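You operate a simulated robot arm through the tools that you are given. There is no shell and no other tool. Be economical: measure what you need, move in short steps, check, and stop when the job is done.

Carry out the task below with a simulated two-armed robot. There is one attempt and no reset: what you move stays moved.

JOB
Uncap the filter drier and strap it into the drier cup.
Fine: open the yellow strap; hold the drier while the red cap comes off, cap on the yellow mat; arrow towards the aisle, strap across. Set down upright: filter drier. Where these are worked on the way, their far stop is far enough and under half their travel is too little: yellow strap.

Only the result counts: the job must be done as asked and must still hold three seconds after the hand-in. Knocking over, shifting, dropping, spilling or breaking anything else fails it. A push-on lid holds only when it is set on centred and level and pressed home; a screw cap is set on level and turned clockwise until tight.

ROBOT AND FRAMES
Two 7-joint arms with two-finger parallel grippers on one trunk, on a base that drives. Base frame: it is fixed to the floor where the robot stands at the start and does not move with it; the origin is under the middle of the robot, x ahead of it, y to its left, z up. Units: m, degrees, N and s.
The left shoulder is at the start at [0.05, 0.161, 1.123], the right one opposite. With the tool pointing down near the work surface each hand reaches from about 0.22 to 0.68 m from the robot's upright axis, wherever it stands, measured 20 degrees to its own side. Places, roughly: drier cup [0.8, -0.2, 0.8]; yellow strap [0.8, -0.2, 0.9]. Payload 3.43 kg a hand.
The TCP of each hand is the grasp point between the finger pads, 0.03 m short of the fingertips. In the tool frame z runs along the fingers and y along their closing line. The gripper opens to 0.094 m. The fingers are 0.028 m wide and 0.01 m thick; the gripper's body (0.05 by 0.096 m) begins 0.055 m behind the TCP.
Orientation is told as [roll, pitch, yaw] about the base's x, y, z axes, in that order, counted from this pose: with the fingers straight down and closing along the base's y, the tool's x points along the base's -x, its y along +y and its z along -z.

CONTROLS
- The arms move only by the tool step_arm. It takes "left_motion", "right_motion" or both (then of equal length, played together; a hand with none holds still); each is a list of rows, each a list of 7 numbers: the turn, a rotation vector about the tool's x, y, z in degrees, then the shift along the tool's x, y, z in m, then the gripper command, from -1 (fully open) to 1 (shut), values between in proportion. In form: [[rx, ry, rz, tx, ty, tz, grip], ...]. A call has 1 to 8 rows; each row is the pose to reach, as a shift and turn from the pose commanded when the call began, along the tool's axes at that moment. Each row takes 0.2 s and may step no farther than 0.05 m and 8.6 degrees from the row before; otherwise, or with a gripper value out of range, the whole call is refused. A pose out of reach is approached as far as the arm can. The call stops where the force on the tool passes 40 N (or 10 N more than at its start, if that is more) or the arm is blocked; 0.2 s more then pass. The fingers move at their own pace (about 0.045 m/s each) and stop on an object; they squeeze with about 25 N. The grip force told is the motor's: it shows also when the fingers shut on nothing. Time passes only in rows, and 0.2 s behind the last, so rows that repeat a pose let the fingers close. The reply holds the time, the measured pose of the TCP, the force on the tool along the base axes, the opening and the grip force, in the units named above and with some noise, with the torque about the TCP (base axes, N m) and any sound that the robot's microphone picked up.
- Cameras (640 x 400 px; columns grow to the right, rows downward): "scene" is now at [0.1331, -0.0031, 1.259]; the picture's right is [-0.05, -1.00, 0.00], its down [-0.46, 0.02, -0.89] and it looks along [0.89, -0.04, -0.46] (base axes); focal length 274 px, centre (320, 200). "left" rides on the left gripper at [0.076, -0.014, -0.103] in its tool frame; the picture's right is [0.18, 0.98, 0.00], its down [-0.75, 0.14, -0.64] and it looks along [-0.63, 0.12, 0.77] (tool axes); focal length 243 px, centre (320, 200). "right" rides on the right gripper at [0.076, 0.014, -0.102] in its tool frame; the picture's right is [-0.18, 0.98, 0.00], its down [-0.75, -0.14, -0.64] and it looks along [-0.63, -0.12, 0.77] (tool axes); focal length 243 px, centre (320, 200). There is no depth. A picture from a camera that has moved, and an enlarged one, comes with that camera's place and axes in the base frame and with its lens.
- snapshot(camera): a new picture of that camera. The clock stands still meanwhile.
- raise_lower(by): slides the trunk up (or, below 0, down) by that many m; the arms and the scene camera ride with it, the base frame stays. It gives what a move gives, with no picture.
- base_move(legs): drives the robot by 1 to 6 legs, each [ahead, left, turn to the left] in m, m and degrees, along the robot's own axes; the way and the turn of a leg run together, so that a leg with both is an arc; at most 1.5 m and 180 degrees a leg. The arms and the cameras ride along, it lands a little off, and it stops where it bumps. It gives what a move gives.
- aim_head(pan, tilt): turns the head with the scene camera to pan (to the left, within 80 degrees either way) and tilt (down, from -29 to 69), counted from straight ahead of the robot. It gives what a move gives.
- enlarge(camera, box): a new picture of the part [left, top, right, bottom] of that camera's present view, enlarged. The clock stands still meanwhile.
- close_job(): hands the job in; it is judged then, once.

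Go step by step. Nothing tells you exact positions but the pictures and the camera data: compare them with the known pose of the tool, close in by small moves and look again before you grip or let go. The budget is 120 turns and 88 pictures, counting those below and the enlarged ones. Unless the task says otherwise, let go and move clear before handing in.

The tools are called after "Emit:" by a JSON object that holds its "fn" and its "kwargs". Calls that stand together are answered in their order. step_arm: Moves the arms, as the interface text tells. Its arguments: {"type":"object","properties":{"left_motion":{"type":"array"},"right_motion":{"type":"array"}},"required":[]} The other tools are called the same way: raise_lower (by) slides the trunk up or down; base_move (legs) drives the base; aim_head (pan, tilt) turns the head that bears the scene camera; snapshot (camera) takes a picture; enlarge (camera, box) takes an enlarged picture of a part of a camera's view; close_job () hands the job in.

At the start:

```text
t: 0.0
left_eef_pos: [0.3936, 0.116, 1.1284]
left_tool_rot: [-0.1, 0.0, 0.1]
left_ft_force: [0.4, 0.9, -0.6]
left_wrist_torque: [0.02, 0.02, -0.02]
left_gripper_width: 0.0938
left_finger_force: 0.0
right_eef_pos: [0.3446, -0.2198, 1.0713]
right_tool_rot: [0.0, 0.0, 0.0]
right_ft_force: [0.3, -0.8, 0.0]
right_wrist_torque: [0.01, 0.0, 0.0]
right_gripper_width: 0.0941
right_finger_force: 0.0
trunk travel left (down, up): [-0.15, 0.117]
robot x, y, heading: [-0.003, 0.0009, -0.1]
head pan, tilt: [-2.6, 27.1]
```

scene: 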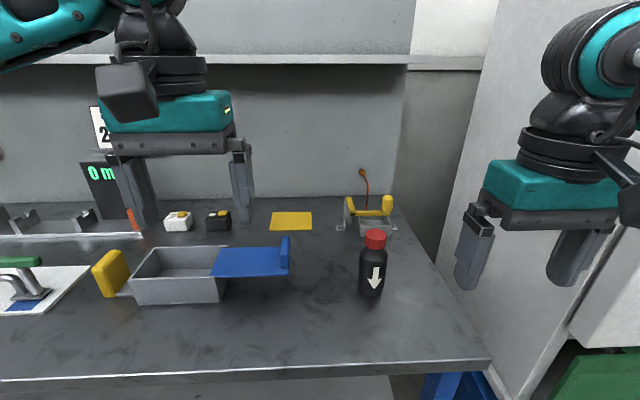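
right: 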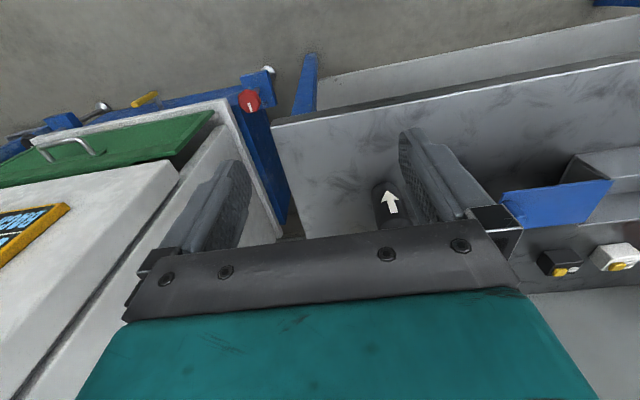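
left: 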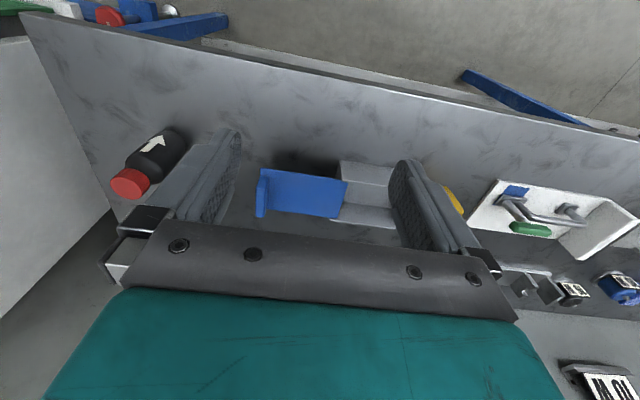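

I see the black drier with its red cap and white arrow at the right front. The cup with the yellow strap is behind it, and the yellow mat is left of the cup. I'll zoom in first.

Emit:
{"fn": "enlarge", "kwargs": {"camera": "scene", "box": [320, 160, 440, 235]}}

Emit:
{"fn": "enlarge", "kwargs": {"camera": "scene", "box": [240, 160, 480, 310]}}

```text
5.33 times, centred on (380, 198) of scene
camera zoom: at [0.1331, -0.0031, 1.259], right [-0.05, -1.0, 0.0], down [-0.46, 0.02, -0.89], along [0.89, -0.04, -0.46], focal length 1460 px, centre (0, 213)
```

zoom: 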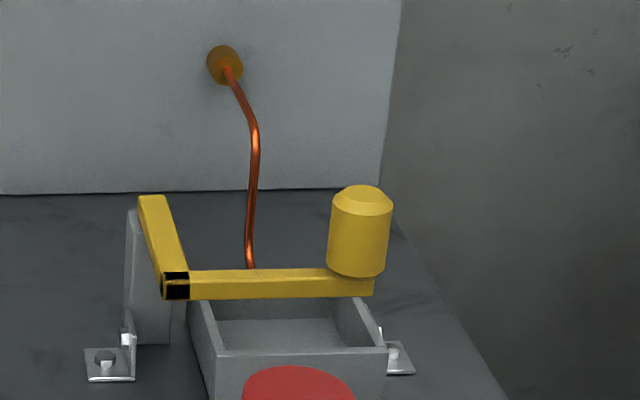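

```text
2.67 times, centred on (360, 235) of scene
camera zoom: at [0.1331, -0.0031, 1.259], right [-0.05, -1.0, 0.0], down [-0.46, 0.02, -0.89], along [0.89, -0.04, -0.46], focal length 730 px, centre (213, 107)
```

zoom: 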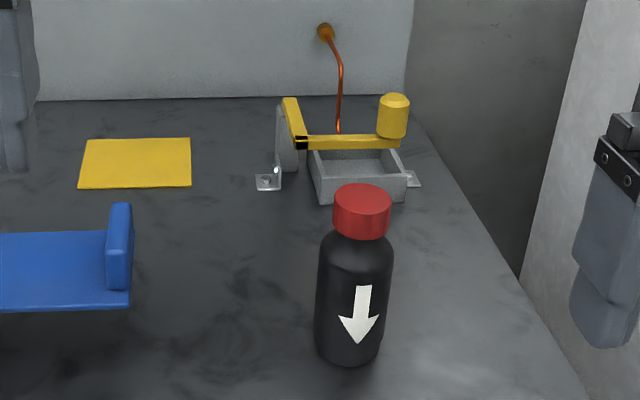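

The drier is about at [0.59,-0.135], its arrow already facing roughly -x. The cup is too far off, so I'll drive nearer in a small step and look again.

Emit:
{"fn": "base_move", "kwargs": {"legs": [[0.15, 0, 0]]}}

Emit:
{"fn": "aim_head", "kwargs": {"pan": -15, "tilt": 38}}

Emit:
{"fn": "snapshot", "kwargs": {"camera": "scene"}}

Emit:
{"fn": "snapshot", "kwargs": {"camera": "right"}}

```text
t: 1.4
left_eef_pos: [0.5436, 0.1162, 1.128]
left_tool_rot: [0.0, -0.1, 0.1]
left_ft_force: [0.5, 0.1, -0.1]
left_wrist_torque: [0.02, -0.01, -0.02]
left_gripper_width: 0.0942
left_finger_force: 0.1
right_eef_pos: [0.4966, -0.2208, 1.0709]
right_tool_rot: [0.0, 0.1, 0.1]
right_ft_force: [0.8, 0.1, -1.2]
right_wrist_torque: [0.03, 0.02, -0.01]
right_gripper_width: 0.0942
right_finger_force: 0.1
trunk travel left (down, up): [-0.15, 0.117]
robot x, y, heading: [0.1488, -0.0002, -0.1]
head pan, tilt: [-2.6, 27.1]
```

```text
t: 2.1
left_eef_pos: [0.5439, 0.1162, 1.1282]
left_tool_rot: [0.0, 0.0, 0.0]
left_ft_force: [0.1, 0.3, -0.1]
left_wrist_torque: [-0.05, 0.0, -0.05]
left_gripper_width: 0.0944
left_finger_force: 0.0
right_eef_pos: [0.495, -0.2217, 1.0711]
right_tool_rot: [0.0, 0.0, 0.0]
right_ft_force: [-0.9, 0.4, -0.1]
right_wrist_torque: [0.02, 0.0, 0.0]
right_gripper_width: 0.0941
right_finger_force: 0.0
trunk travel left (down, up): [-0.15, 0.117]
robot x, y, heading: [0.1485, -0.0018, 0.1]
head pan, tilt: [-15.0, 38.0]
```

```text
82 pictures are left
camera scene: at [0.2752, -0.0213, 1.2422], right [-0.26, -0.97, 0.0], down [-0.59, 0.16, -0.79], along [0.76, -0.2, -0.62], focal length 274 px, centre (320, 200)
```

scene: 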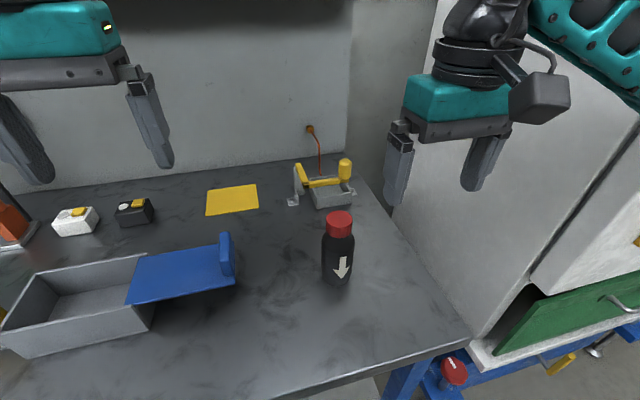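

```text
81 pictures are left
camera right: at [0.4185, -0.207, 1.1738], right [0.18, 0.98, 0.0], down [0.75, -0.14, 0.64], along [0.63, -0.12, -0.77], focal length 243 px, centre (320, 200)
```

right: 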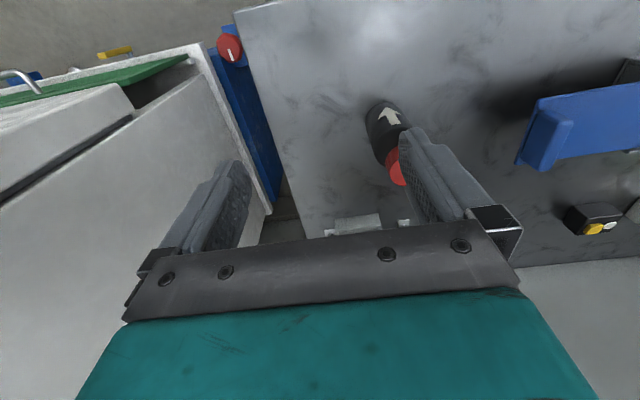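

Reachable now, roughly. I'll zoom in on the cup and drier from this second viewpoint to triangulate.

Emit:
{"fn": "enlarge", "kwargs": {"camera": "scene", "box": [276, 140, 372, 200]}}

Emit:
{"fn": "enlarge", "kwargs": {"camera": "scene", "box": [192, 160, 384, 300]}}

```text
6.67 times, centred on (324, 170) of scene
camera zoom: at [0.2752, -0.0213, 1.2422], right [-0.26, -0.97, 0.0], down [-0.59, 0.16, -0.79], along [0.76, -0.2, -0.62], focal length 1825 px, centre (293, 400)
```

zoom: 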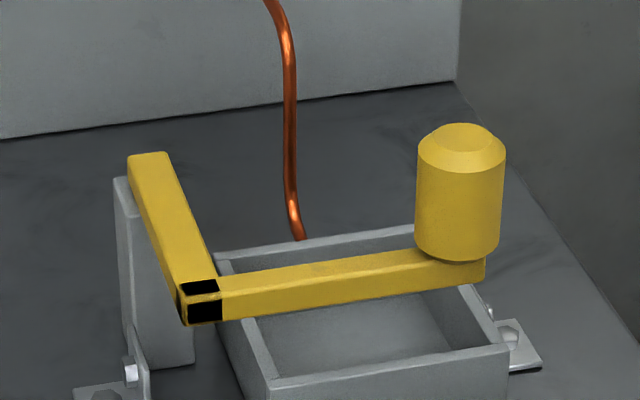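

```text
2.86 times, centred on (288, 230) of scene
camera zoom: at [0.2752, -0.0213, 1.2422], right [-0.26, -0.97, 0.0], down [-0.59, 0.16, -0.79], along [0.76, -0.2, -0.62], focal length 782 px, centre (411, 114)
```

zoom: 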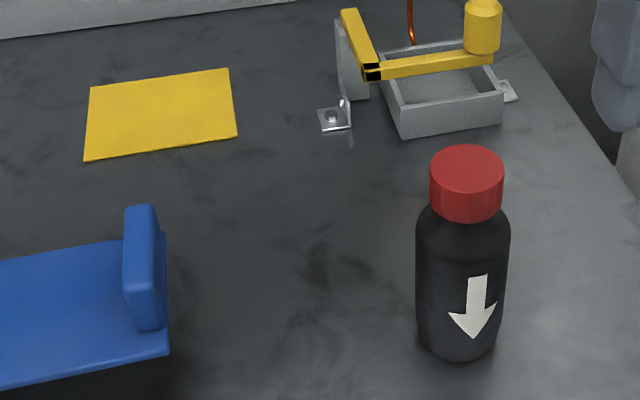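

Triangulation puts the drier at about (0.576, -0.133) and the table at z≈0.815. The drier's cap top is at z≈0.955. The cup is centred near (0.812, -0.19), and the strap bar runs across its front at x≈0.78, z≈0.883. I need a closer look at the hinge, so I'll use the right hand camera.

Emit:
{"fn": "step_arm", "kwargs": {"right_motion": [[0, 0, 0, 0.03, 0, 0.03, -1], [0, 0, 0, 0.05, -0.03, 0.06, -1]]}}

Emit:
{"fn": "enlarge", "kwargs": {"camera": "right", "box": [220, 40, 460, 190]}}

```text
t: 2.7
left_eef_pos: [0.5425, 0.1143, 1.1282]
left_tool_rot: [0.1, -0.1, 0.1]
left_ft_force: [0.2, -0.6, 0.3]
left_wrist_torque: [-0.01, -0.02, 0.02]
left_gripper_width: 0.094
left_finger_force: 0.0
right_eef_pos: [0.4442, -0.2512, 1.0112]
right_tool_rot: [0.0, 0.0, 0.0]
right_ft_force: [0.3, -0.2, 0.3]
right_wrist_torque: [0.0, 0.0, 0.05]
right_gripper_width: 0.094
right_finger_force: 0.1
trunk travel left (down, up): [-0.15, 0.117]
robot x, y, heading: [0.1486, 0.0, 0.1]
head pan, tilt: [-15.0, 38.0]
```

```text
2.67 times, centred on (340, 115) of right
camera zoom: at [0.368, -0.2372, 1.113], right [0.18, 0.98, 0.0], down [0.75, -0.14, 0.64], along [0.63, -0.12, -0.77], focal length 647 px, centre (267, 427)
```

zoom: 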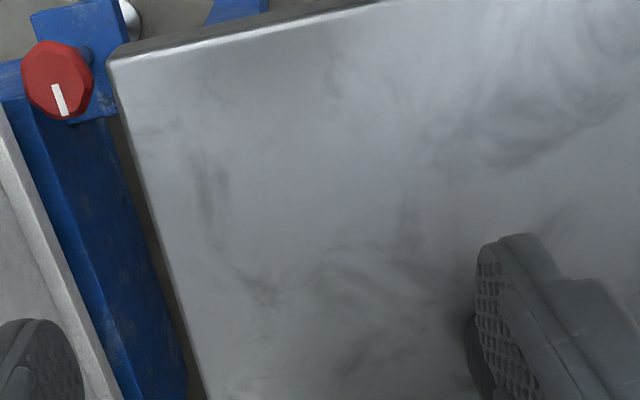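

The hand camera looks down, so far objects stay hidden behind the gripper. I'll drive a bit closer and use the head with zoom instead.

Emit:
{"fn": "base_move", "kwargs": {"legs": [[0.1, 0, 0]]}}

Emit:
{"fn": "aim_head", "kwargs": {"pan": -20, "tilt": 38}}

Emit:
{"fn": "enlarge", "kwargs": {"camera": "scene", "box": [250, 120, 410, 220]}}

```text
t: 3.6
left_eef_pos: [0.5628, 0.1161, 1.1271]
left_tool_rot: [-0.1, 0.2, 0.2]
left_ft_force: [-0.2, 0.0, 0.0]
left_wrist_torque: [-0.03, -0.01, 0.0]
left_gripper_width: 0.094
left_finger_force: 0.0
right_eef_pos: [0.4653, -0.2511, 1.0109]
right_tool_rot: [0.0, 0.0, -0.1]
right_ft_force: [0.5, 0.7, 0.2]
right_wrist_torque: [0.0, -0.02, 0.0]
right_gripper_width: 0.0942
right_finger_force: 0.0
trunk travel left (down, up): [-0.15, 0.117]
robot x, y, heading: [0.1705, 0.0026, 0.1]
head pan, tilt: [-15.0, 38.0]
stopped in leg 1: the robot was blocked; the commanded pose is now the measured one
```

```text
t: 4.3
left_eef_pos: [0.5642, 0.1158, 1.1285]
left_tool_rot: [0.0, 0.1, 0.3]
left_ft_force: [0.5, 0.3, -0.9]
left_wrist_torque: [-0.03, -0.01, -0.03]
left_gripper_width: 0.0944
left_finger_force: 0.0
right_eef_pos: [0.465, -0.2497, 1.0107]
right_tool_rot: [0.0, 0.0, -0.1]
right_ft_force: [-0.2, 0.3, -0.3]
right_wrist_torque: [-0.01, 0.01, 0.01]
right_gripper_width: 0.0939
right_finger_force: 0.0
trunk travel left (down, up): [-0.15, 0.117]
robot x, y, heading: [0.1707, 0.0016, 0.1]
head pan, tilt: [-20.0, 38.0]
```

```text
4.00 times, centred on (330, 170) of scene
camera zoom: at [0.2927, -0.0285, 1.2421], right [-0.34, -0.94, 0.0], down [-0.58, 0.21, -0.79], along [0.74, -0.27, -0.62], focal length 1095 px, centre (280, 320)
```

zoom: 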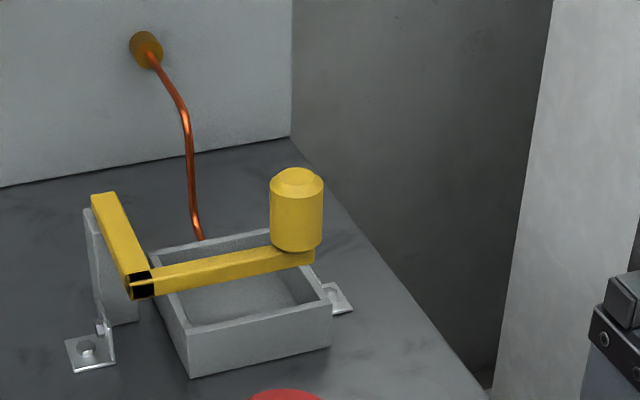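

The base is blocked at x=0.17, so that is the closest it gets. I'll zoom further on the hinge.

Emit:
{"fn": "enlarge", "kwargs": {"camera": "scene", "box": [262, 160, 342, 220]}}

```text
6.67 times, centred on (302, 190) of scene
camera zoom: at [0.2927, -0.0285, 1.2421], right [-0.34, -0.94, 0.0], down [-0.58, 0.21, -0.79], along [0.74, -0.27, -0.62], focal length 1825 px, centre (440, 267)
```

zoom: 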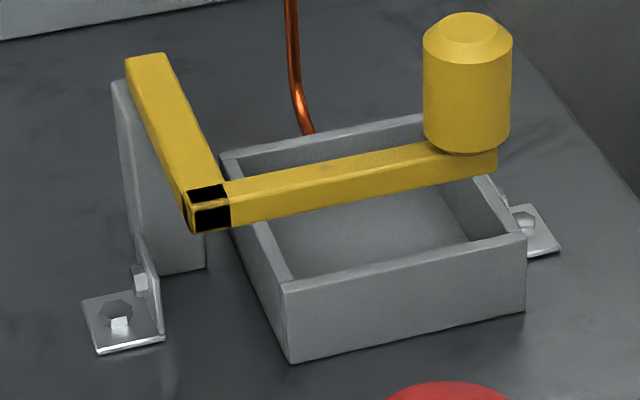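

The L-shaped strap pivots at its back end on the post. The handle knob stands vertical at about (0.775, -0.217), z 0.893–0.94. I'll bring the right hand above the knob.

Emit:
{"fn": "step_arm", "kwargs": {"right_motion": [[0, 0, 0, -0.045, 0.005, -0.01, -1], [0, 0, 0, -0.09, 0.01, -0.01, -1], [0, 0, 0, -0.135, 0.015, -0.01, -1], [0, 0, 0, -0.18, 0.02, -0.01, -1], [0, 0, 0, -0.225, 0.025, -0.01, -1], [0, 0, 0, -0.27, 0.03, -0.01, -1], [0, 0, 0, -0.31, 0.033, -0.01, -1], [0, 0, 0, -0.31, 0.033, -0.01, -1]]}}

Emit:
{"fn": "snapshot", "kwargs": {"camera": "right"}}

Emit:
{"fn": "enlarge", "kwargs": {"camera": "scene", "box": [220, 80, 444, 220]}}

```text
t: 6.1
left_eef_pos: [0.5631, 0.1167, 1.1277]
left_tool_rot: [0.0, 0.1, 0.2]
left_ft_force: [-0.4, -0.4, -0.3]
left_wrist_torque: [0.03, 0.01, 0.0]
left_gripper_width: 0.0943
left_finger_force: 0.0
right_eef_pos: [0.7751, -0.2181, 1.0202]
right_tool_rot: [0.0, 0.0, 0.1]
right_ft_force: [-0.3, 0.4, -0.2]
right_wrist_torque: [0.04, 0.05, 0.01]
right_gripper_width: 0.094
right_finger_force: 0.0
trunk travel left (down, up): [-0.15, 0.117]
robot x, y, heading: [0.1734, 0.0007, 0.0]
head pan, tilt: [-20.0, 38.0]
```

```text
75 pictures are left
camera right: at [0.6992, -0.2047, 1.1235], right [0.18, 0.98, 0.0], down [0.75, -0.14, 0.64], along [0.63, -0.12, -0.77], focal length 243 px, centre (320, 200)
```

right: 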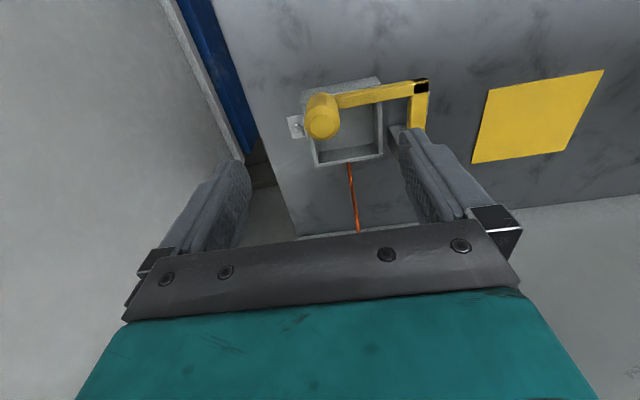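

```text
2.86 times, centred on (332, 150) of scene
camera zoom: at [0.2927, -0.0287, 1.2421], right [-0.34, -0.94, 0.0], down [-0.58, 0.21, -0.79], along [0.74, -0.27, -0.62], focal length 782 px, centre (286, 343)
```

zoom: 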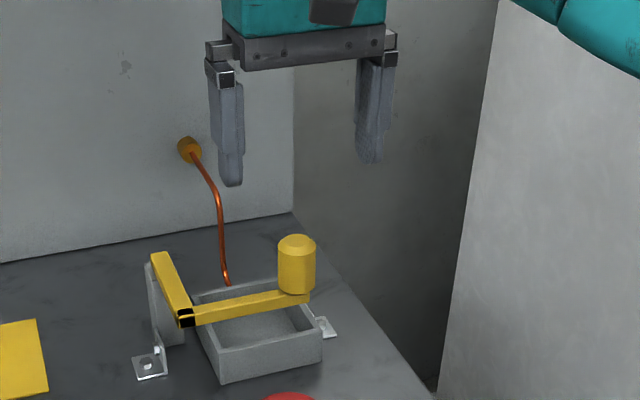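

The triangulated knob position is confirmed. Next I descend over it and grip.

Emit:
{"fn": "step_arm", "kwargs": {"right_motion": [[0, 0, 0, 0, 0, 0.045, -1], [0, 0, 0, 0, 0, 0.087, -1], [0, 0, 0, 0, 0, 0.087, 0.5], [0, 0, 0, 0, 0, 0.087, 0.5], [0, 0, 0, 0, 0, 0.087, 0.5], [0, 0, 0, 0, 0, 0.087, 0.5]]}}

Emit:
{"fn": "enlarge", "kwargs": {"camera": "scene", "box": [250, 120, 410, 220]}}

```text
t: 7.5
left_eef_pos: [0.5639, 0.1157, 1.1295]
left_tool_rot: [0.0, 0.1, 0.2]
left_ft_force: [0.3, 0.2, 0.8]
left_wrist_torque: [-0.01, 0.01, 0.0]
left_gripper_width: 0.0939
left_finger_force: 0.2
right_eef_pos: [0.7759, -0.2173, 0.9343]
right_tool_rot: [0.0, 0.0, 0.1]
right_ft_force: [0.7, 2.8, -1.3]
right_wrist_torque: [0.0, -0.06, 0.08]
right_gripper_width: 0.0314
right_finger_force: 23.5
trunk travel left (down, up): [-0.15, 0.117]
robot x, y, heading: [0.1705, 0.0037, -0.1]
head pan, tilt: [-20.0, 38.0]
```

```text
4.00 times, centred on (330, 170) of scene
camera zoom: at [0.2929, -0.0283, 1.2421], right [-0.34, -0.94, 0.0], down [-0.58, 0.21, -0.79], along [0.74, -0.27, -0.62], focal length 1095 px, centre (280, 320)
```

zoom: 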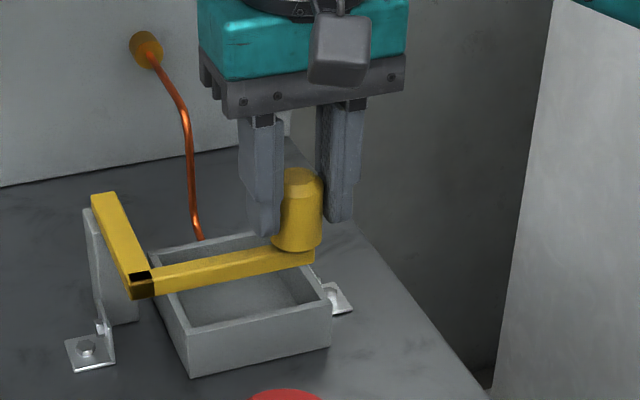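

The knob is gripped. I'll try the horizontal-swing tangent (-x, +y) with a small step and read the force.

Emit:
{"fn": "step_arm", "kwargs": {"right_motion": [[0, 0, 0, 0.006, 0.006, 0, 0.5], [0, 0, 0, 0.012, 0.012, 0, 0.5]]}}

Emit:
{"fn": "enlarge", "kwargs": {"camera": "scene", "box": [250, 120, 410, 220]}}

```text
t: 8.1
left_eef_pos: [0.5633, 0.1169, 1.1255]
left_tool_rot: [-0.1, 0.2, 0.2]
left_ft_force: [-0.7, 0.5, 0.7]
left_wrist_torque: [0.03, 0.02, 0.01]
left_gripper_width: 0.0936
left_finger_force: 0.0
right_eef_pos: [0.7651, -0.2039, 0.9336]
right_tool_rot: [0.1, -0.2, 0.0]
right_ft_force: [13.2, 6.8, -1.0]
right_wrist_torque: [-0.16, 0.19, -0.27]
right_gripper_width: 0.0293
right_finger_force: 45.2
trunk travel left (down, up): [-0.15, 0.117]
robot x, y, heading: [0.1729, -0.0017, 0.1]
head pan, tilt: [-20.0, 38.0]
```

```text
4.00 times, centred on (330, 170) of scene
camera zoom: at [0.2941, -0.0278, 1.242], right [-0.34, -0.94, 0.0], down [-0.58, 0.21, -0.79], along [0.74, -0.27, -0.62], focal length 1095 px, centre (280, 320)
```

zoom: 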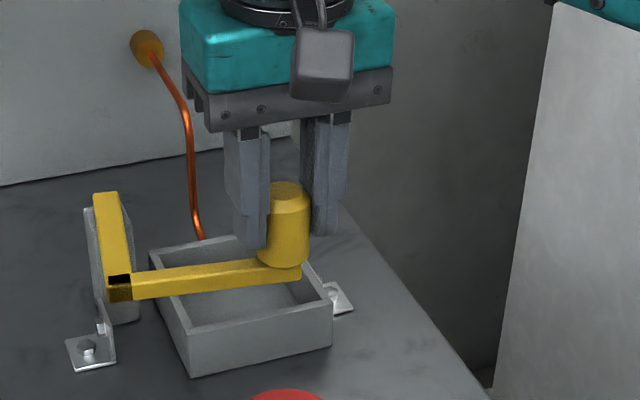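

The strap swings about a vertical pivot at about (0.874, -0.127), radius 0.134. I'll follow the arc and move the left hand out of the way.

Emit:
{"fn": "step_arm", "kwargs": {"right_motion": [[0, 0, 0, 0.0114, 0.0214, 0, 0.5], [0, 0, 0, 0.0194, 0.0433, 0, 0.5], [0, 0, 0, 0.0235, 0.0663, 0, 0.5], [0, 0, 0, 0.0235, 0.0897, 0, 0.5], [0, 0, 0, 0.0194, 0.1127, 0, 0.5], [0, 0, 0, 0.0114, 0.1346, 0, 0.5]], "left_motion": [[0, 0, 0, 0.02, 0.03, 0, -1], [0, 0, 0, 0.04, 0.06, 0, -1], [0, 0, 0, 0.06, 0.09, 0, -1], [0, 0, 0, 0.06, 0.12, 0, -1], [0, 0, 0, 0.06, 0.12, 0, -1], [0, 0, 0, 0.06, 0.12, 0, -1]]}}

Emit:
{"fn": "enlarge", "kwargs": {"camera": "scene", "box": [200, 80, 424, 220]}}

```text
t: 9.5
left_eef_pos: [0.5031, 0.2357, 1.1289]
left_tool_rot: [0.1, 0.1, 0.3]
left_ft_force: [0.0, -0.1, 0.1]
left_wrist_torque: [-0.01, 0.01, 0.03]
left_gripper_width: 0.0941
left_finger_force: 0.0
right_eef_pos: [0.7525, -0.0712, 0.9341]
right_tool_rot: [0.0, 0.1, -0.1]
right_ft_force: [-1.2, -4.1, -3.4]
right_wrist_torque: [-0.6, 0.41, -0.46]
right_gripper_width: 0.0292
right_finger_force: 44.6
trunk travel left (down, up): [-0.15, 0.117]
robot x, y, heading: [0.17, -0.0022, 0.1]
head pan, tilt: [-20.0, 38.0]
```

```text
2.86 times, centred on (312, 150) of scene
camera zoom: at [0.293, -0.0286, 1.242], right [-0.34, -0.94, 0.0], down [-0.58, 0.21, -0.79], along [0.74, -0.27, -0.62], focal length 782 px, centre (343, 343)
```

zoom: 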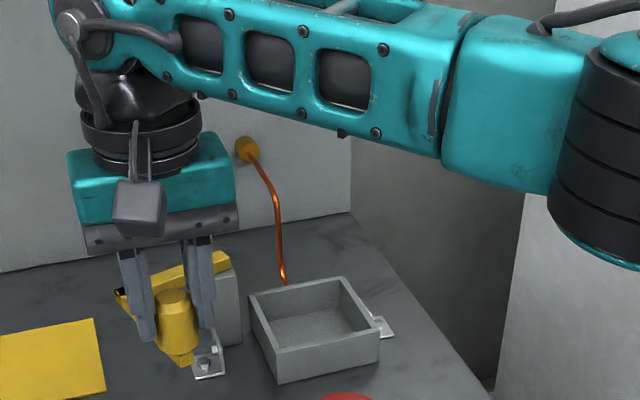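

It is open about 67° already. I'll continue along the arc to the stop.

Emit:
{"fn": "step_arm", "kwargs": {"right_motion": [[0, 0, 0, -0.0116, 0.0203, 0, 0.5], [0, 0, 0, -0.0266, 0.0382, 0, 0.5], [0, 0, 0, -0.0445, 0.0532, 0, 0.5], [0, 0, 0, -0.0648, 0.0648, 0, 0.5]]}}

Emit:
{"fn": "enlarge", "kwargs": {"camera": "scene", "box": [200, 80, 424, 220]}}

```text
t: 9.9
left_eef_pos: [0.5034, 0.2345, 1.1296]
left_tool_rot: [0.1, 0.0, 0.1]
left_ft_force: [-1.1, -0.3, 0.0]
left_wrist_torque: [-0.01, 0.0, 0.0]
left_gripper_width: 0.0942
left_finger_force: 0.0
right_eef_pos: [0.7561, -0.0642, 0.9347]
right_tool_rot: [-0.8, 1.1, -0.6]
right_ft_force: [-12.5, -8.9, 6.3]
right_wrist_torque: [0.56, 0.14, -0.14]
right_gripper_width: 0.0295
right_finger_force: 45.4
trunk travel left (down, up): [-0.15, 0.117]
robot x, y, heading: [0.1683, 0.0003, 0.0]
head pan, tilt: [-20.0, 38.0]
stopped in row 1 (right hand): the force on the tool passed its limit at 51 N (the readings are from after the stop); the commanded pose is now the measured one
```

```text
2.86 times, centred on (312, 150) of scene
camera zoom: at [0.2906, -0.0297, 1.2425], right [-0.34, -0.94, 0.0], down [-0.58, 0.21, -0.79], along [0.74, -0.27, -0.61], focal length 782 px, centre (343, 343)
```

zoom: 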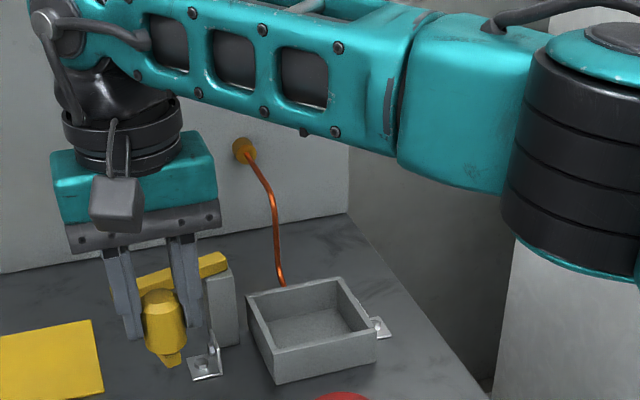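

The strap is at its far stop, about 70° open and clear of the cup. I'll release the knob, rise and back off.

Emit:
{"fn": "step_arm", "kwargs": {"right_motion": [[0, 0, 0, 0, 0, 0, -1], [0, 0, 0, 0, 0, 0, -1], [0, 0, 0, 0, 0, 0, -1], [0, 0, 0, 0, 0, -0.04, -1], [0, 0, 0, 0, 0, -0.08, -1], [0, 0, 0, 0.0, -0.0, -0.12, -1], [0, 0, 0, 0.04, -0.03, -0.12, -1], [0, 0, 0, 0.08, -0.06, -0.12, -1]]}}

Emit:
{"fn": "step_arm", "kwargs": {"right_motion": [[0, 0, 0, 0.03, -0.035, 0, -1], [0, 0, 0, 0.06, -0.07, 0, -1], [0, 0, 0, 0.1, -0.1, 0, -1], [0, 0, 0, 0.14, -0.11, 0, -1], [0, 0, 0, 0.18, -0.11, 0, -1], [0, 0, 0, 0.22, -0.11, 0, -1], [0, 0, 0, 0.26, -0.11, 0, -1], [0, 0, 0, 0.28, -0.11, 0, -1]]}}

Emit:
{"fn": "snapshot", "kwargs": {"camera": "scene"}}

Emit:
{"fn": "enlarge", "kwargs": {"camera": "scene", "box": [250, 130, 410, 230]}}

```text
t: 11.7
left_eef_pos: [0.5042, 0.2342, 1.1288]
left_tool_rot: [0.0, 0.1, 0.1]
left_ft_force: [-0.1, -0.1, -0.8]
left_wrist_torque: [0.0, 0.01, -0.02]
left_gripper_width: 0.0939
left_finger_force: 0.1
right_eef_pos: [0.6789, -0.1202, 1.0538]
right_tool_rot: [-0.7, 1.0, -0.4]
right_ft_force: [-0.2, 0.4, -0.5]
right_wrist_torque: [0.01, -0.01, 0.0]
right_gripper_width: 0.0939
right_finger_force: 0.1
trunk travel left (down, up): [-0.15, 0.117]
robot x, y, heading: [0.1673, 0.0023, -0.0]
head pan, tilt: [-20.0, 38.0]
```

```text
t: 13.5
left_eef_pos: [0.5047, 0.2345, 1.1296]
left_tool_rot: [0.0, 0.2, 0.1]
left_ft_force: [0.6, 1.0, 0.3]
left_wrist_torque: [0.01, -0.01, 0.01]
left_gripper_width: 0.0942
left_finger_force: 0.0
right_eef_pos: [0.3999, -0.2287, 1.0615]
right_tool_rot: [-0.8, 1.0, -0.5]
right_ft_force: [-0.9, -0.4, -0.2]
right_wrist_torque: [-0.04, -0.01, 0.04]
right_gripper_width: 0.0938
right_finger_force: 0.1
trunk travel left (down, up): [-0.15, 0.117]
robot x, y, heading: [0.1705, 0.0033, 0.0]
head pan, tilt: [-20.0, 38.0]
```

```text
69 pictures are left
camera scene: at [0.2925, -0.0288, 1.2421], right [-0.34, -0.94, 0.0], down [-0.58, 0.21, -0.79], along [0.74, -0.27, -0.62], focal length 274 px, centre (320, 200)
```

scene: 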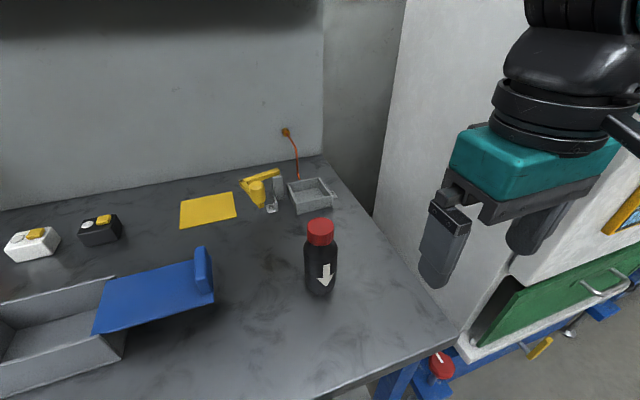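

```text
4.00 times, centred on (330, 180) of scene
camera zoom: at [0.2925, -0.0288, 1.2421], right [-0.34, -0.94, 0.0], down [-0.58, 0.21, -0.79], along [0.74, -0.27, -0.62], focal length 1095 px, centre (280, 280)
```

zoom: 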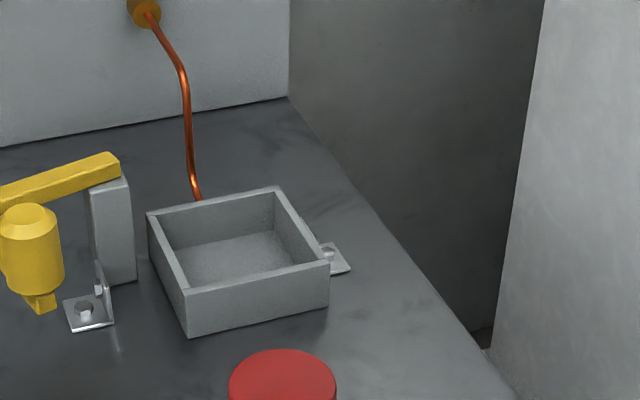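

The cup is centred at about (0.8125, -0.1895), with its rim at z≈0.851. Next I pitch the right hand forward to 60° so it can hold the drier body from the front, closing along y.

Emit:
{"fn": "step_arm", "kwargs": {"right_motion": [[0, -8.5, 0, -0.02, 0, 0, -1], [0, -17, 0, -0.04, 0, 0, -1], [0, -25.5, 0, -0.06, 0, 0, -1], [0, -34, 0, -0.08, 0, 0, -1], [0, -42.5, 0, -0.1, 0, 0, -1], [0, -51, 0, -0.1, 0, 0, -1], [0, -59.5, 0, -0.1, 0, 0, -1], [0, -61, 0, -0.1, 0, 0, -1]]}}

Emit:
{"fn": "snapshot", "kwargs": {"camera": "scene"}}

Emit:
{"fn": "snapshot", "kwargs": {"camera": "right"}}

```text
t: 15.3
left_eef_pos: [0.5043, 0.2356, 1.1284]
left_tool_rot: [0.0, 0.1, 0.1]
left_ft_force: [-0.3, 0.2, -0.8]
left_wrist_torque: [-0.02, 0.01, 0.02]
left_gripper_width: 0.094
left_finger_force: 0.1
right_eef_pos: [0.5967, -0.2311, 1.0982]
right_tool_rot: [-1.6, -59.9, 1.0]
right_ft_force: [-1.4, -0.2, -0.3]
right_wrist_torque: [0.01, -0.02, 0.0]
right_gripper_width: 0.0939
right_finger_force: 0.0
right hand out of reach, approached as far as the arm can: row 1, 2, 3, 4, 5, 6, 7, 8
trunk travel left (down, up): [-0.15, 0.117]
robot x, y, heading: [0.1674, 0.0003, -0.0]
head pan, tilt: [-20.0, 38.0]
```

```text
67 pictures are left
camera scene: at [0.2925, -0.0288, 1.2421], right [-0.34, -0.94, 0.0], down [-0.58, 0.21, -0.79], along [0.74, -0.27, -0.62], focal length 274 px, centre (320, 200)
```

scene: 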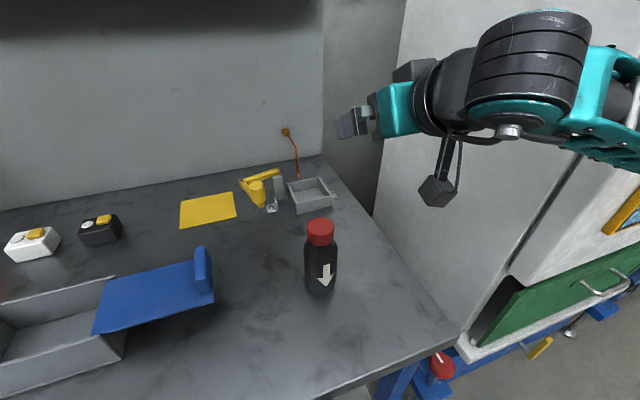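

```text
66 pictures are left
camera right: at [0.4691, -0.2163, 1.0832], right [0.1, 0.98, 0.15], down [-0.18, -0.13, 0.98], along [0.98, -0.12, 0.17], focal length 243 px, centre (320, 200)
```

right: 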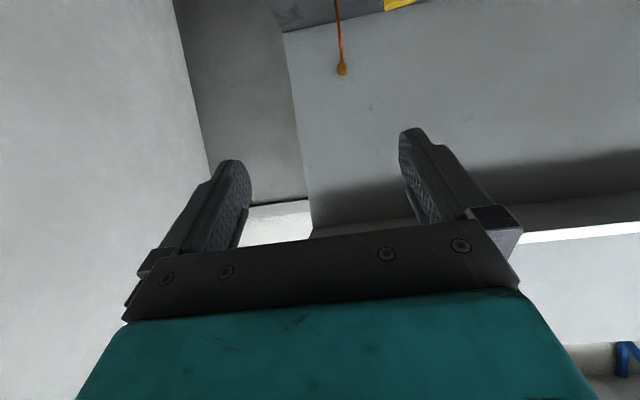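

At this tilt the hand can't come closer than x≈0.6, so I'll back the base off about 0.12 m and approach the drier from the front.

Emit:
{"fn": "base_move", "kwargs": {"legs": [[-0.13, 0, 0]]}}

Emit:
{"fn": "step_arm", "kwargs": {"right_motion": [[-0.73, 0, 0.5, 0.02, 0, 0.0115, -1], [-0.73, 0, 0.5, 0.05, 0, 0.029, -1], [-0.73, 0, 0.5, 0.09, 0, 0.052, -1], [-0.73, 0, 0.5, 0.13, 0, 0.075, -1]]}}

Emit:
{"fn": "snapshot", "kwargs": {"camera": "scene"}}

```text
t: 16.6
left_eef_pos: [0.3766, 0.2363, 1.1285]
left_tool_rot: [0.0, 0.1, 0.2]
left_ft_force: [0.2, -0.2, 0.6]
left_wrist_torque: [0.01, -0.02, 0.02]
left_gripper_width: 0.0941
left_finger_force: 0.2
right_eef_pos: [0.4678, -0.2305, 1.099]
right_tool_rot: [-1.5, -60.0, 0.9]
right_ft_force: [-0.3, 0.3, 0.5]
right_wrist_torque: [0.0, 0.01, -0.02]
right_gripper_width: 0.094
right_finger_force: 0.0
trunk travel left (down, up): [-0.15, 0.117]
robot x, y, heading: [0.0433, 0.0012, -0.0]
head pan, tilt: [-20.0, 38.0]
```

```text
t: 17.6
left_eef_pos: [0.377, 0.2345, 1.1283]
left_tool_rot: [0.0, 0.1, 0.2]
left_ft_force: [0.6, 0.3, 1.1]
left_wrist_torque: [0.02, 0.01, 0.0]
left_gripper_width: 0.0938
left_finger_force: 0.1
right_eef_pos: [0.474, -0.2322, 0.9703]
right_tool_rot: [0.1, -60.0, 0.0]
right_ft_force: [0.8, 0.0, 0.3]
right_wrist_torque: [-0.01, -0.04, 0.02]
right_gripper_width: 0.0939
right_finger_force: 0.1
right hand out of reach, approached as far as the arm can: row 1, 2, 3, 4
trunk travel left (down, up): [-0.15, 0.117]
robot x, y, heading: [0.0442, -0.0028, 0.4]
head pan, tilt: [-20.0, 38.0]
```

```text
65 pictures are left
camera scene: at [0.1647, -0.0284, 1.2422], right [-0.34, -0.94, 0.0], down [-0.58, 0.21, -0.79], along [0.74, -0.27, -0.62], focal length 274 px, centre (320, 200)
```

scene: 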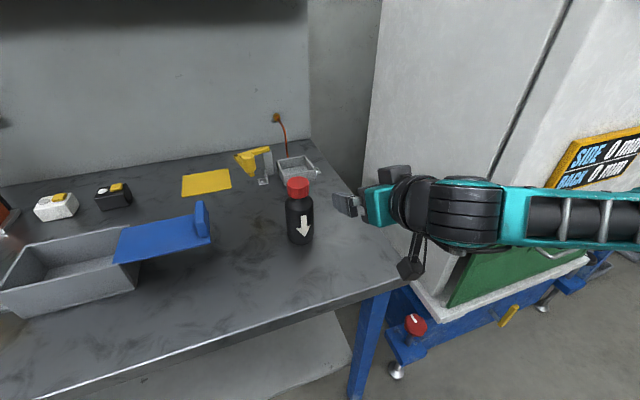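

The arm manages the tilted pose. I'll lower further and line up in y in front of the drier.

Emit:
{"fn": "step_arm", "kwargs": {"right_motion": [[0, 0, 0, 0.019, 0, 0.0265, -1], [0, 0, 0, 0.0375, 0, 0.053, -1], [0, 0, 0, 0.0375, 0.04, 0.053, -1], [0, 0, 0, 0.0375, 0.08, 0.053, -1], [0, 0, 0, 0.0375, 0.0975, 0.053, -1], [0, 0, 0, 0.0375, 0.0975, 0.053, -1]]}}

Emit:
{"fn": "snapshot", "kwargs": {"camera": "right"}}

Emit:
{"fn": "enlarge", "kwargs": {"camera": "scene", "box": [240, 160, 400, 300]}}

```text
t: 19.0
left_eef_pos: [0.3758, 0.2351, 1.1288]
left_tool_rot: [-0.1, 0.1, 0.3]
left_ft_force: [0.6, -0.3, -0.4]
left_wrist_torque: [0.01, 0.01, 0.04]
left_gripper_width: 0.0941
left_finger_force: 0.1
right_eef_pos: [0.5005, -0.1342, 0.9133]
right_tool_rot: [0.0, -60.1, 0.0]
right_ft_force: [0.2, -0.7, -0.7]
right_wrist_torque: [-0.02, 0.0, 0.01]
right_gripper_width: 0.094
right_finger_force: 0.1
right hand out of reach, approached as far as the arm can: row 1, 2, 3
trunk travel left (down, up): [-0.15, 0.117]
robot x, y, heading: [0.0395, -0.001, -0.2]
head pan, tilt: [-20.0, 38.0]
```

```text
64 pictures are left
camera right: at [0.3729, -0.1193, 0.8977], right [0.09, 0.98, 0.16], down [-0.18, -0.14, 0.97], along [0.98, -0.12, 0.16], focal length 243 px, centre (320, 200)
```

right: 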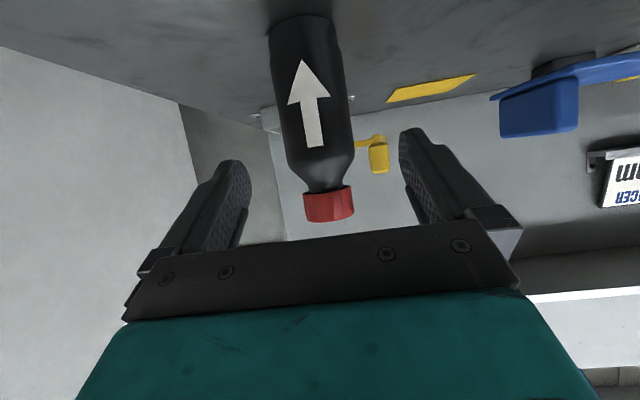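

```text
2.86 times, centred on (320, 230) of scene
camera zoom: at [0.1645, -0.0288, 1.2422], right [-0.34, -0.94, 0.0], down [-0.58, 0.21, -0.79], along [0.74, -0.27, -0.62], focal length 782 px, centre (320, 114)
```

zoom: 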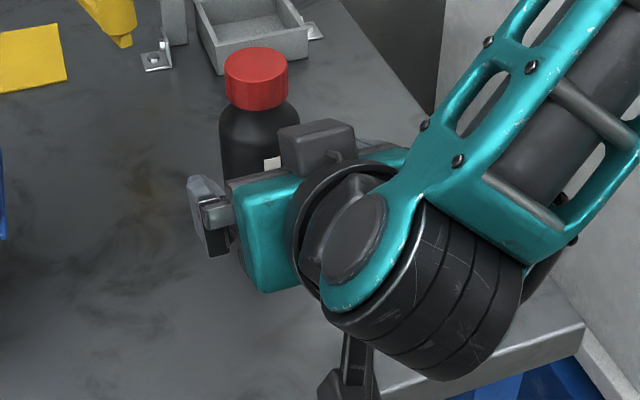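

The hand faces the drier squarely and the arrow points straight at it (-x). I'll advance to straddle the body, keeping the gripper open.

Emit:
{"fn": "step_arm", "kwargs": {"right_motion": [[0, 0, 0, -0.005, -0.0005, 0.026, -1], [0, 0, 0, -0.01, -0.001, 0.052, -1], [0, 0, 0, -0.0153, -0.001, 0.0784, -1], [0, 0, 0, -0.0153, -0.001, 0.0784, -1]]}}

Emit:
{"fn": "snapshot", "kwargs": {"camera": "right"}}

Emit:
{"fn": "enlarge", "kwargs": {"camera": "scene", "box": [240, 160, 400, 300]}}

```text
t: 20.0
left_eef_pos: [0.3765, 0.2362, 1.1279]
left_tool_rot: [-0.1, 0.1, 0.2]
left_ft_force: [0.7, 0.5, -1.4]
left_wrist_torque: [0.01, -0.01, 0.03]
left_gripper_width: 0.094
left_finger_force: 0.2
right_eef_pos: [0.5764, -0.1345, 0.8873]
right_tool_rot: [0.1, -60.1, 0.1]
right_ft_force: [0.6, 0.1, 0.5]
right_wrist_torque: [-0.03, 0.0, 0.03]
right_gripper_width: 0.0939
right_finger_force: 0.1
trunk travel left (down, up): [-0.15, 0.117]
robot x, y, heading: [0.0409, -0.0016, -0.3]
head pan, tilt: [-20.0, 38.0]
```

```text
62 pictures are left
camera right: at [0.4476, -0.1209, 0.8714], right [0.09, 0.98, 0.16], down [-0.18, -0.14, 0.97], along [0.98, -0.12, 0.16], focal length 243 px, centre (320, 200)
```

right: 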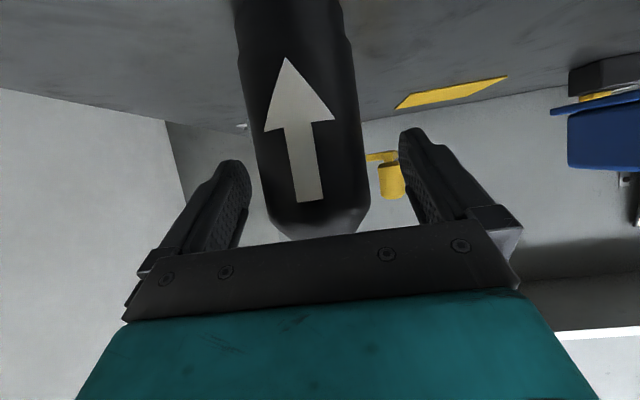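

```text
2.86 times, centred on (320, 230) of scene
camera zoom: at [0.1646, -0.0286, 1.2421], right [-0.34, -0.94, 0.0], down [-0.58, 0.21, -0.79], along [0.74, -0.27, -0.62], focal length 782 px, centre (320, 114)
```

zoom: 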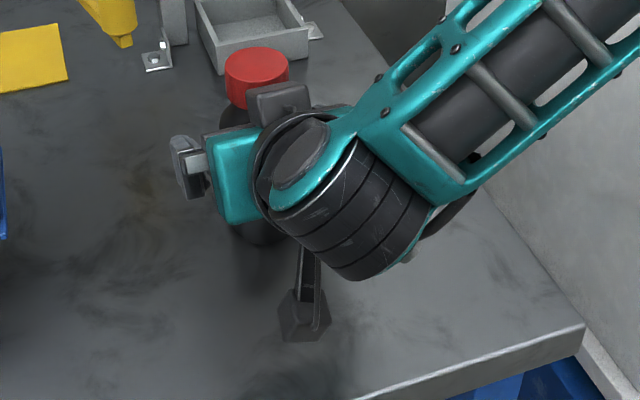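

The fingers straddle the drier. I'll close on it.

Emit:
{"fn": "step_arm", "kwargs": {"right_motion": [[0, 0, 0, 0, 0, 0, 0.0], [0, 0, 0, 0, 0, 0, 0.6], [0, 0, 0, 0, 0, 0, 0.6], [0, 0, 0, 0, 0, 0, 0.6]]}}

Emit:
{"fn": "snapshot", "kwargs": {"camera": "right"}}

```text
t: 21.0
left_eef_pos: [0.377, 0.2364, 1.1283]
left_tool_rot: [0.0, 0.1, 0.2]
left_ft_force: [0.3, -0.4, -0.4]
left_wrist_torque: [0.01, 0.01, 0.02]
left_gripper_width: 0.094
left_finger_force: 0.1
right_eef_pos: [0.5747, -0.1344, 0.8866]
right_tool_rot: [0.1, -60.0, 0.0]
right_ft_force: [0.1, -0.4, -0.5]
right_wrist_torque: [-0.01, -0.07, -0.02]
right_gripper_width: 0.0612
right_finger_force: 25.1
trunk travel left (down, up): [-0.15, 0.117]
robot x, y, heading: [0.0414, -0.001, -0.2]
head pan, tilt: [-20.0, 38.0]
```

```text
60 pictures are left
camera right: at [0.4474, -0.1208, 0.8715], right [0.09, 0.98, 0.16], down [-0.18, -0.14, 0.97], along [0.98, -0.12, 0.16], focal length 243 px, centre (320, 200)
```

right: 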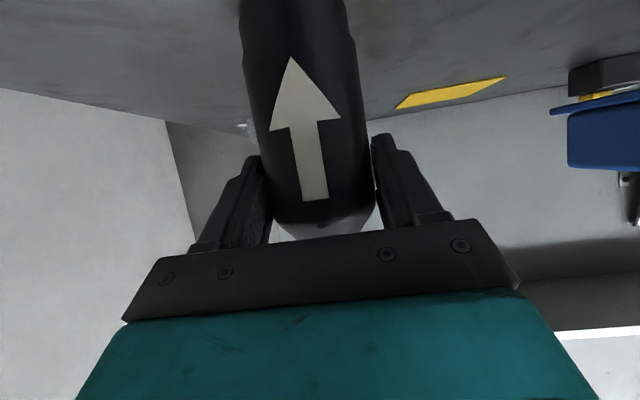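

The drier is held. I'll bring the left hand over the cap.

Emit:
{"fn": "step_arm", "kwargs": {"left_motion": [[0, 0, 0, -0.022, -0.042, 0, -1], [0, 0, 0, -0.044, -0.084, 0, -1], [0, 0, 0, -0.066, -0.126, 0, -1], [0, 0, 0, -0.088, -0.168, 0, -1], [0, 0, 0, -0.11, -0.21, 0, -1], [0, 0, 0, -0.132, -0.252, 0, -1], [0, 0, 0, -0.154, -0.294, 0, -1], [0, 0, 0, -0.176, -0.336, 0, -1]]}}

Emit:
{"fn": "step_arm", "kwargs": {"left_motion": [[0, 0, 0, -0.0215, -0.0345, 0, -1], [0, 0, 0, -0.0215, -0.0345, 0.03, -1], [0, 0, 0, -0.0215, -0.0345, 0.06, -1], [0, 0, 0, -0.0215, -0.0345, 0.06, -1]]}}

Emit:
{"fn": "snapshot", "kwargs": {"camera": "left"}}

Emit:
{"fn": "snapshot", "kwargs": {"camera": "scene"}}

```text
t: 22.8
left_eef_pos: [0.5512, -0.1005, 1.1293]
left_tool_rot: [0.0, -0.1, 0.0]
left_ft_force: [0.3, 0.2, -0.4]
left_wrist_torque: [0.03, -0.03, -0.02]
left_gripper_width: 0.094
left_finger_force: 0.1
right_eef_pos: [0.575, -0.1359, 0.886]
right_tool_rot: [0.2, -60.0, -0.2]
right_ft_force: [-0.3, -2.0, 1.8]
right_wrist_torque: [0.02, 0.01, 0.02]
right_gripper_width: 0.0615
right_finger_force: 25.0
trunk travel left (down, up): [-0.15, 0.117]
robot x, y, heading: [0.0412, 0.0009, -0.0]
head pan, tilt: [-20.0, 38.0]
```

```text
t: 23.8
left_eef_pos: [0.5623, -0.1073, 1.0801]
left_tool_rot: [-0.1, 0.1, 0.1]
left_ft_force: [-0.5, -0.5, 0.1]
left_wrist_torque: [0.0, -0.03, 0.01]
left_gripper_width: 0.0937
left_finger_force: 0.1
left hand out of reach, approached as far as the arm can: row 1, 2, 3, 4
right_eef_pos: [0.5745, -0.1347, 0.8858]
right_tool_rot: [0.2, -60.0, 0.0]
right_ft_force: [-1.2, 0.2, 1.1]
right_wrist_torque: [0.02, 0.03, 0.0]
right_gripper_width: 0.0613
right_finger_force: 25.2
trunk travel left (down, up): [-0.15, 0.117]
robot x, y, heading: [0.0434, -0.0021, -0.2]
head pan, tilt: [-20.0, 38.0]
```

```text
59 pictures are left
camera left: at [0.4858, -0.1212, 1.1813], right [-0.19, 0.98, 0.0], down [0.75, 0.14, 0.64], along [0.63, 0.12, -0.77], focal length 243 px, centre (320, 200)
```

left: 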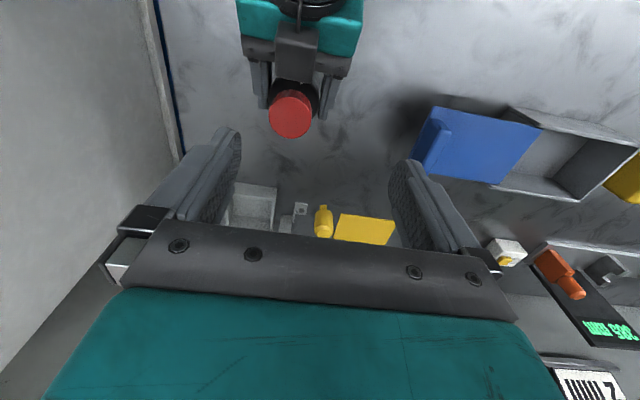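

```text
58 pictures are left
camera scene: at [0.1646, -0.0287, 1.2421], right [-0.34, -0.94, 0.0], down [-0.58, 0.21, -0.79], along [0.74, -0.27, -0.62], focal length 274 px, centre (320, 200)
```

scene: 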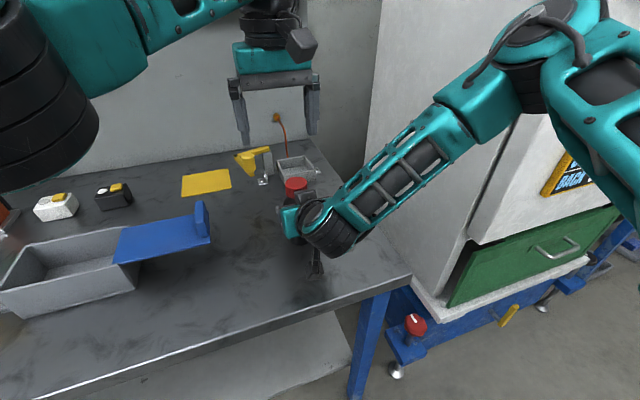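

The left hand is at its reach limit here. I'll lift the drier a little and carry it 6 cm to the left so both hands work comfortably.

Emit:
{"fn": "step_arm", "kwargs": {"right_motion": [[0, 0, 0, -0.0087, 0, -0.005, 0.6], [0, 0, 0, -0.0173, 0, -0.01, 0.6], [0, 0, 0, -0.0173, 0.02, -0.01, 0.6], [0, 0, 0, -0.0173, 0.04, -0.01, 0.6], [0, 0, 0, -0.0173, 0.06, -0.01, 0.6], [0, 0, 0, -0.0173, 0.06, -0.01, 0.6]], "left_motion": [[0, 0, 0, 0, 0, 0, -1], [0, 0, 0, 0, 0.01, 0, -1], [0, 0, 0, 0, 0.02, 0, -1], [0, 0, 0, -0.005, 0.03, 0, -1], [0, 0, 0, -0.0115, 0.034, 0, -1], [0, 0, 0, -0.0115, 0.034, 0, -1]]}}

Emit:
{"fn": "snapshot", "kwargs": {"camera": "left"}}

Emit:
{"fn": "snapshot", "kwargs": {"camera": "right"}}

```text
t: 25.2
left_eef_pos: [0.5744, -0.0732, 1.079]
left_tool_rot: [0.1, 0.2, 0.1]
left_ft_force: [0.3, -0.7, 1.0]
left_wrist_torque: [0.03, 0.04, 0.03]
left_gripper_width: 0.0939
left_finger_force: 0.1
right_eef_pos: [0.5765, -0.0745, 0.9075]
right_tool_rot: [0.2, -60.1, -0.1]
right_ft_force: [-0.6, 0.1, -1.8]
right_wrist_torque: [-0.02, 0.0, 0.04]
right_gripper_width: 0.0613
right_finger_force: 24.8
trunk travel left (down, up): [-0.15, 0.117]
robot x, y, heading: [0.0453, -0.004, -0.0]
head pan, tilt: [-20.0, 38.0]
```

```text
57 pictures are left
camera left: at [0.4975, -0.0871, 1.1813], right [-0.19, 0.98, 0.0], down [0.75, 0.14, 0.64], along [0.63, 0.12, -0.77], focal length 243 px, centre (320, 200)
```

left: 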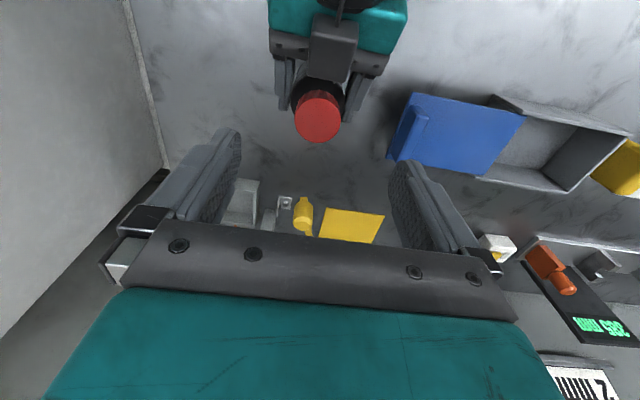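

```text
56 pictures are left
camera right: at [0.4481, -0.0606, 0.892], right [0.09, 0.98, 0.16], down [-0.18, -0.14, 0.97], along [0.98, -0.12, 0.16], focal length 243 px, centre (320, 200)
```

right: 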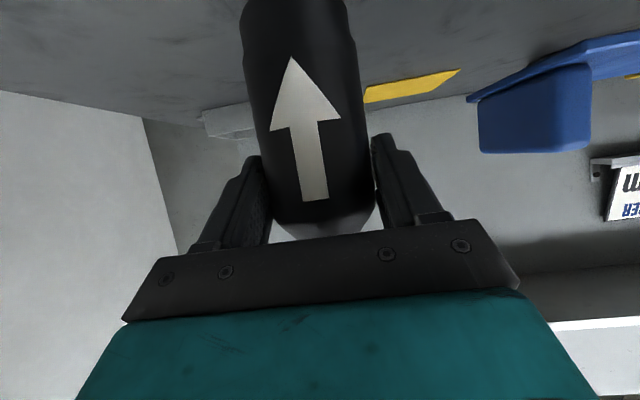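

The cap centre is at (0.574, -0.073), aligned with the left hand. I'll descend and grip the cap.

Emit:
{"fn": "step_arm", "kwargs": {"left_motion": [[0, 0, 0, 0, 0, 0.03, -0.6], [0, 0, 0, 0, 0, 0.06, -0.4], [0, 0, 0, 0, 0, 0.085, -0.3], [0, 0, 0, 0, 0, 0.092, -0.3], [0, 0, 0, 0, 0, 0.092, -0.3]]}}

Emit:
{"fn": "snapshot", "kwargs": {"camera": "left"}}

Emit:
{"fn": "enlarge", "kwargs": {"camera": "scene", "box": [200, 110, 360, 250]}}

```text
t: 26.4
left_eef_pos: [0.5737, -0.0735, 0.9873]
left_tool_rot: [0.0, 0.1, 0.1]
left_ft_force: [0.0, 0.6, 0.3]
left_wrist_torque: [0.01, -0.01, -0.08]
left_gripper_width: 0.0611
left_finger_force: 0.1
right_eef_pos: [0.5756, -0.0745, 0.9068]
right_tool_rot: [0.1, -59.9, -0.1]
right_ft_force: [-0.5, -0.3, -1.7]
right_wrist_torque: [0.01, 0.01, -0.03]
right_gripper_width: 0.0612
right_finger_force: 24.7
trunk travel left (down, up): [-0.15, 0.117]
robot x, y, heading: [0.044, 0.0012, 0.1]
head pan, tilt: [-20.0, 38.0]
```

```text
55 pictures are left
camera left: at [0.4968, -0.0875, 1.0888], right [-0.19, 0.98, 0.0], down [0.75, 0.14, 0.64], along [0.63, 0.12, -0.77], focal length 243 px, centre (320, 200)
```

left: 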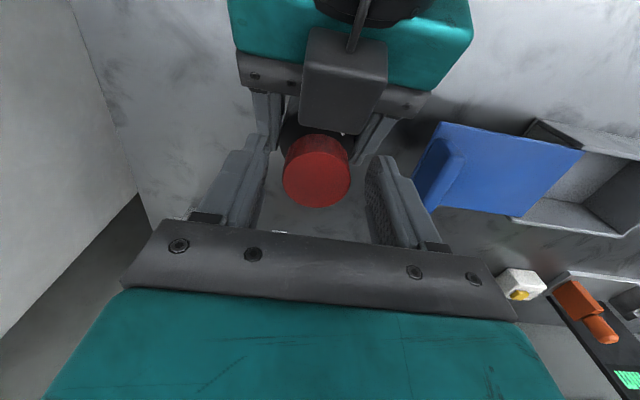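

```text
2.86 times, centred on (280, 180) of scene
camera zoom: at [0.1649, -0.0286, 1.2421], right [-0.34, -0.94, 0.0], down [-0.58, 0.21, -0.79], along [0.74, -0.27, -0.62], focal length 782 px, centre (434, 257)
```

zoom: 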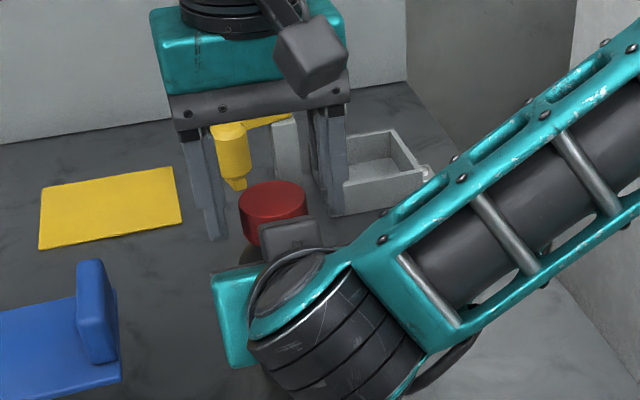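

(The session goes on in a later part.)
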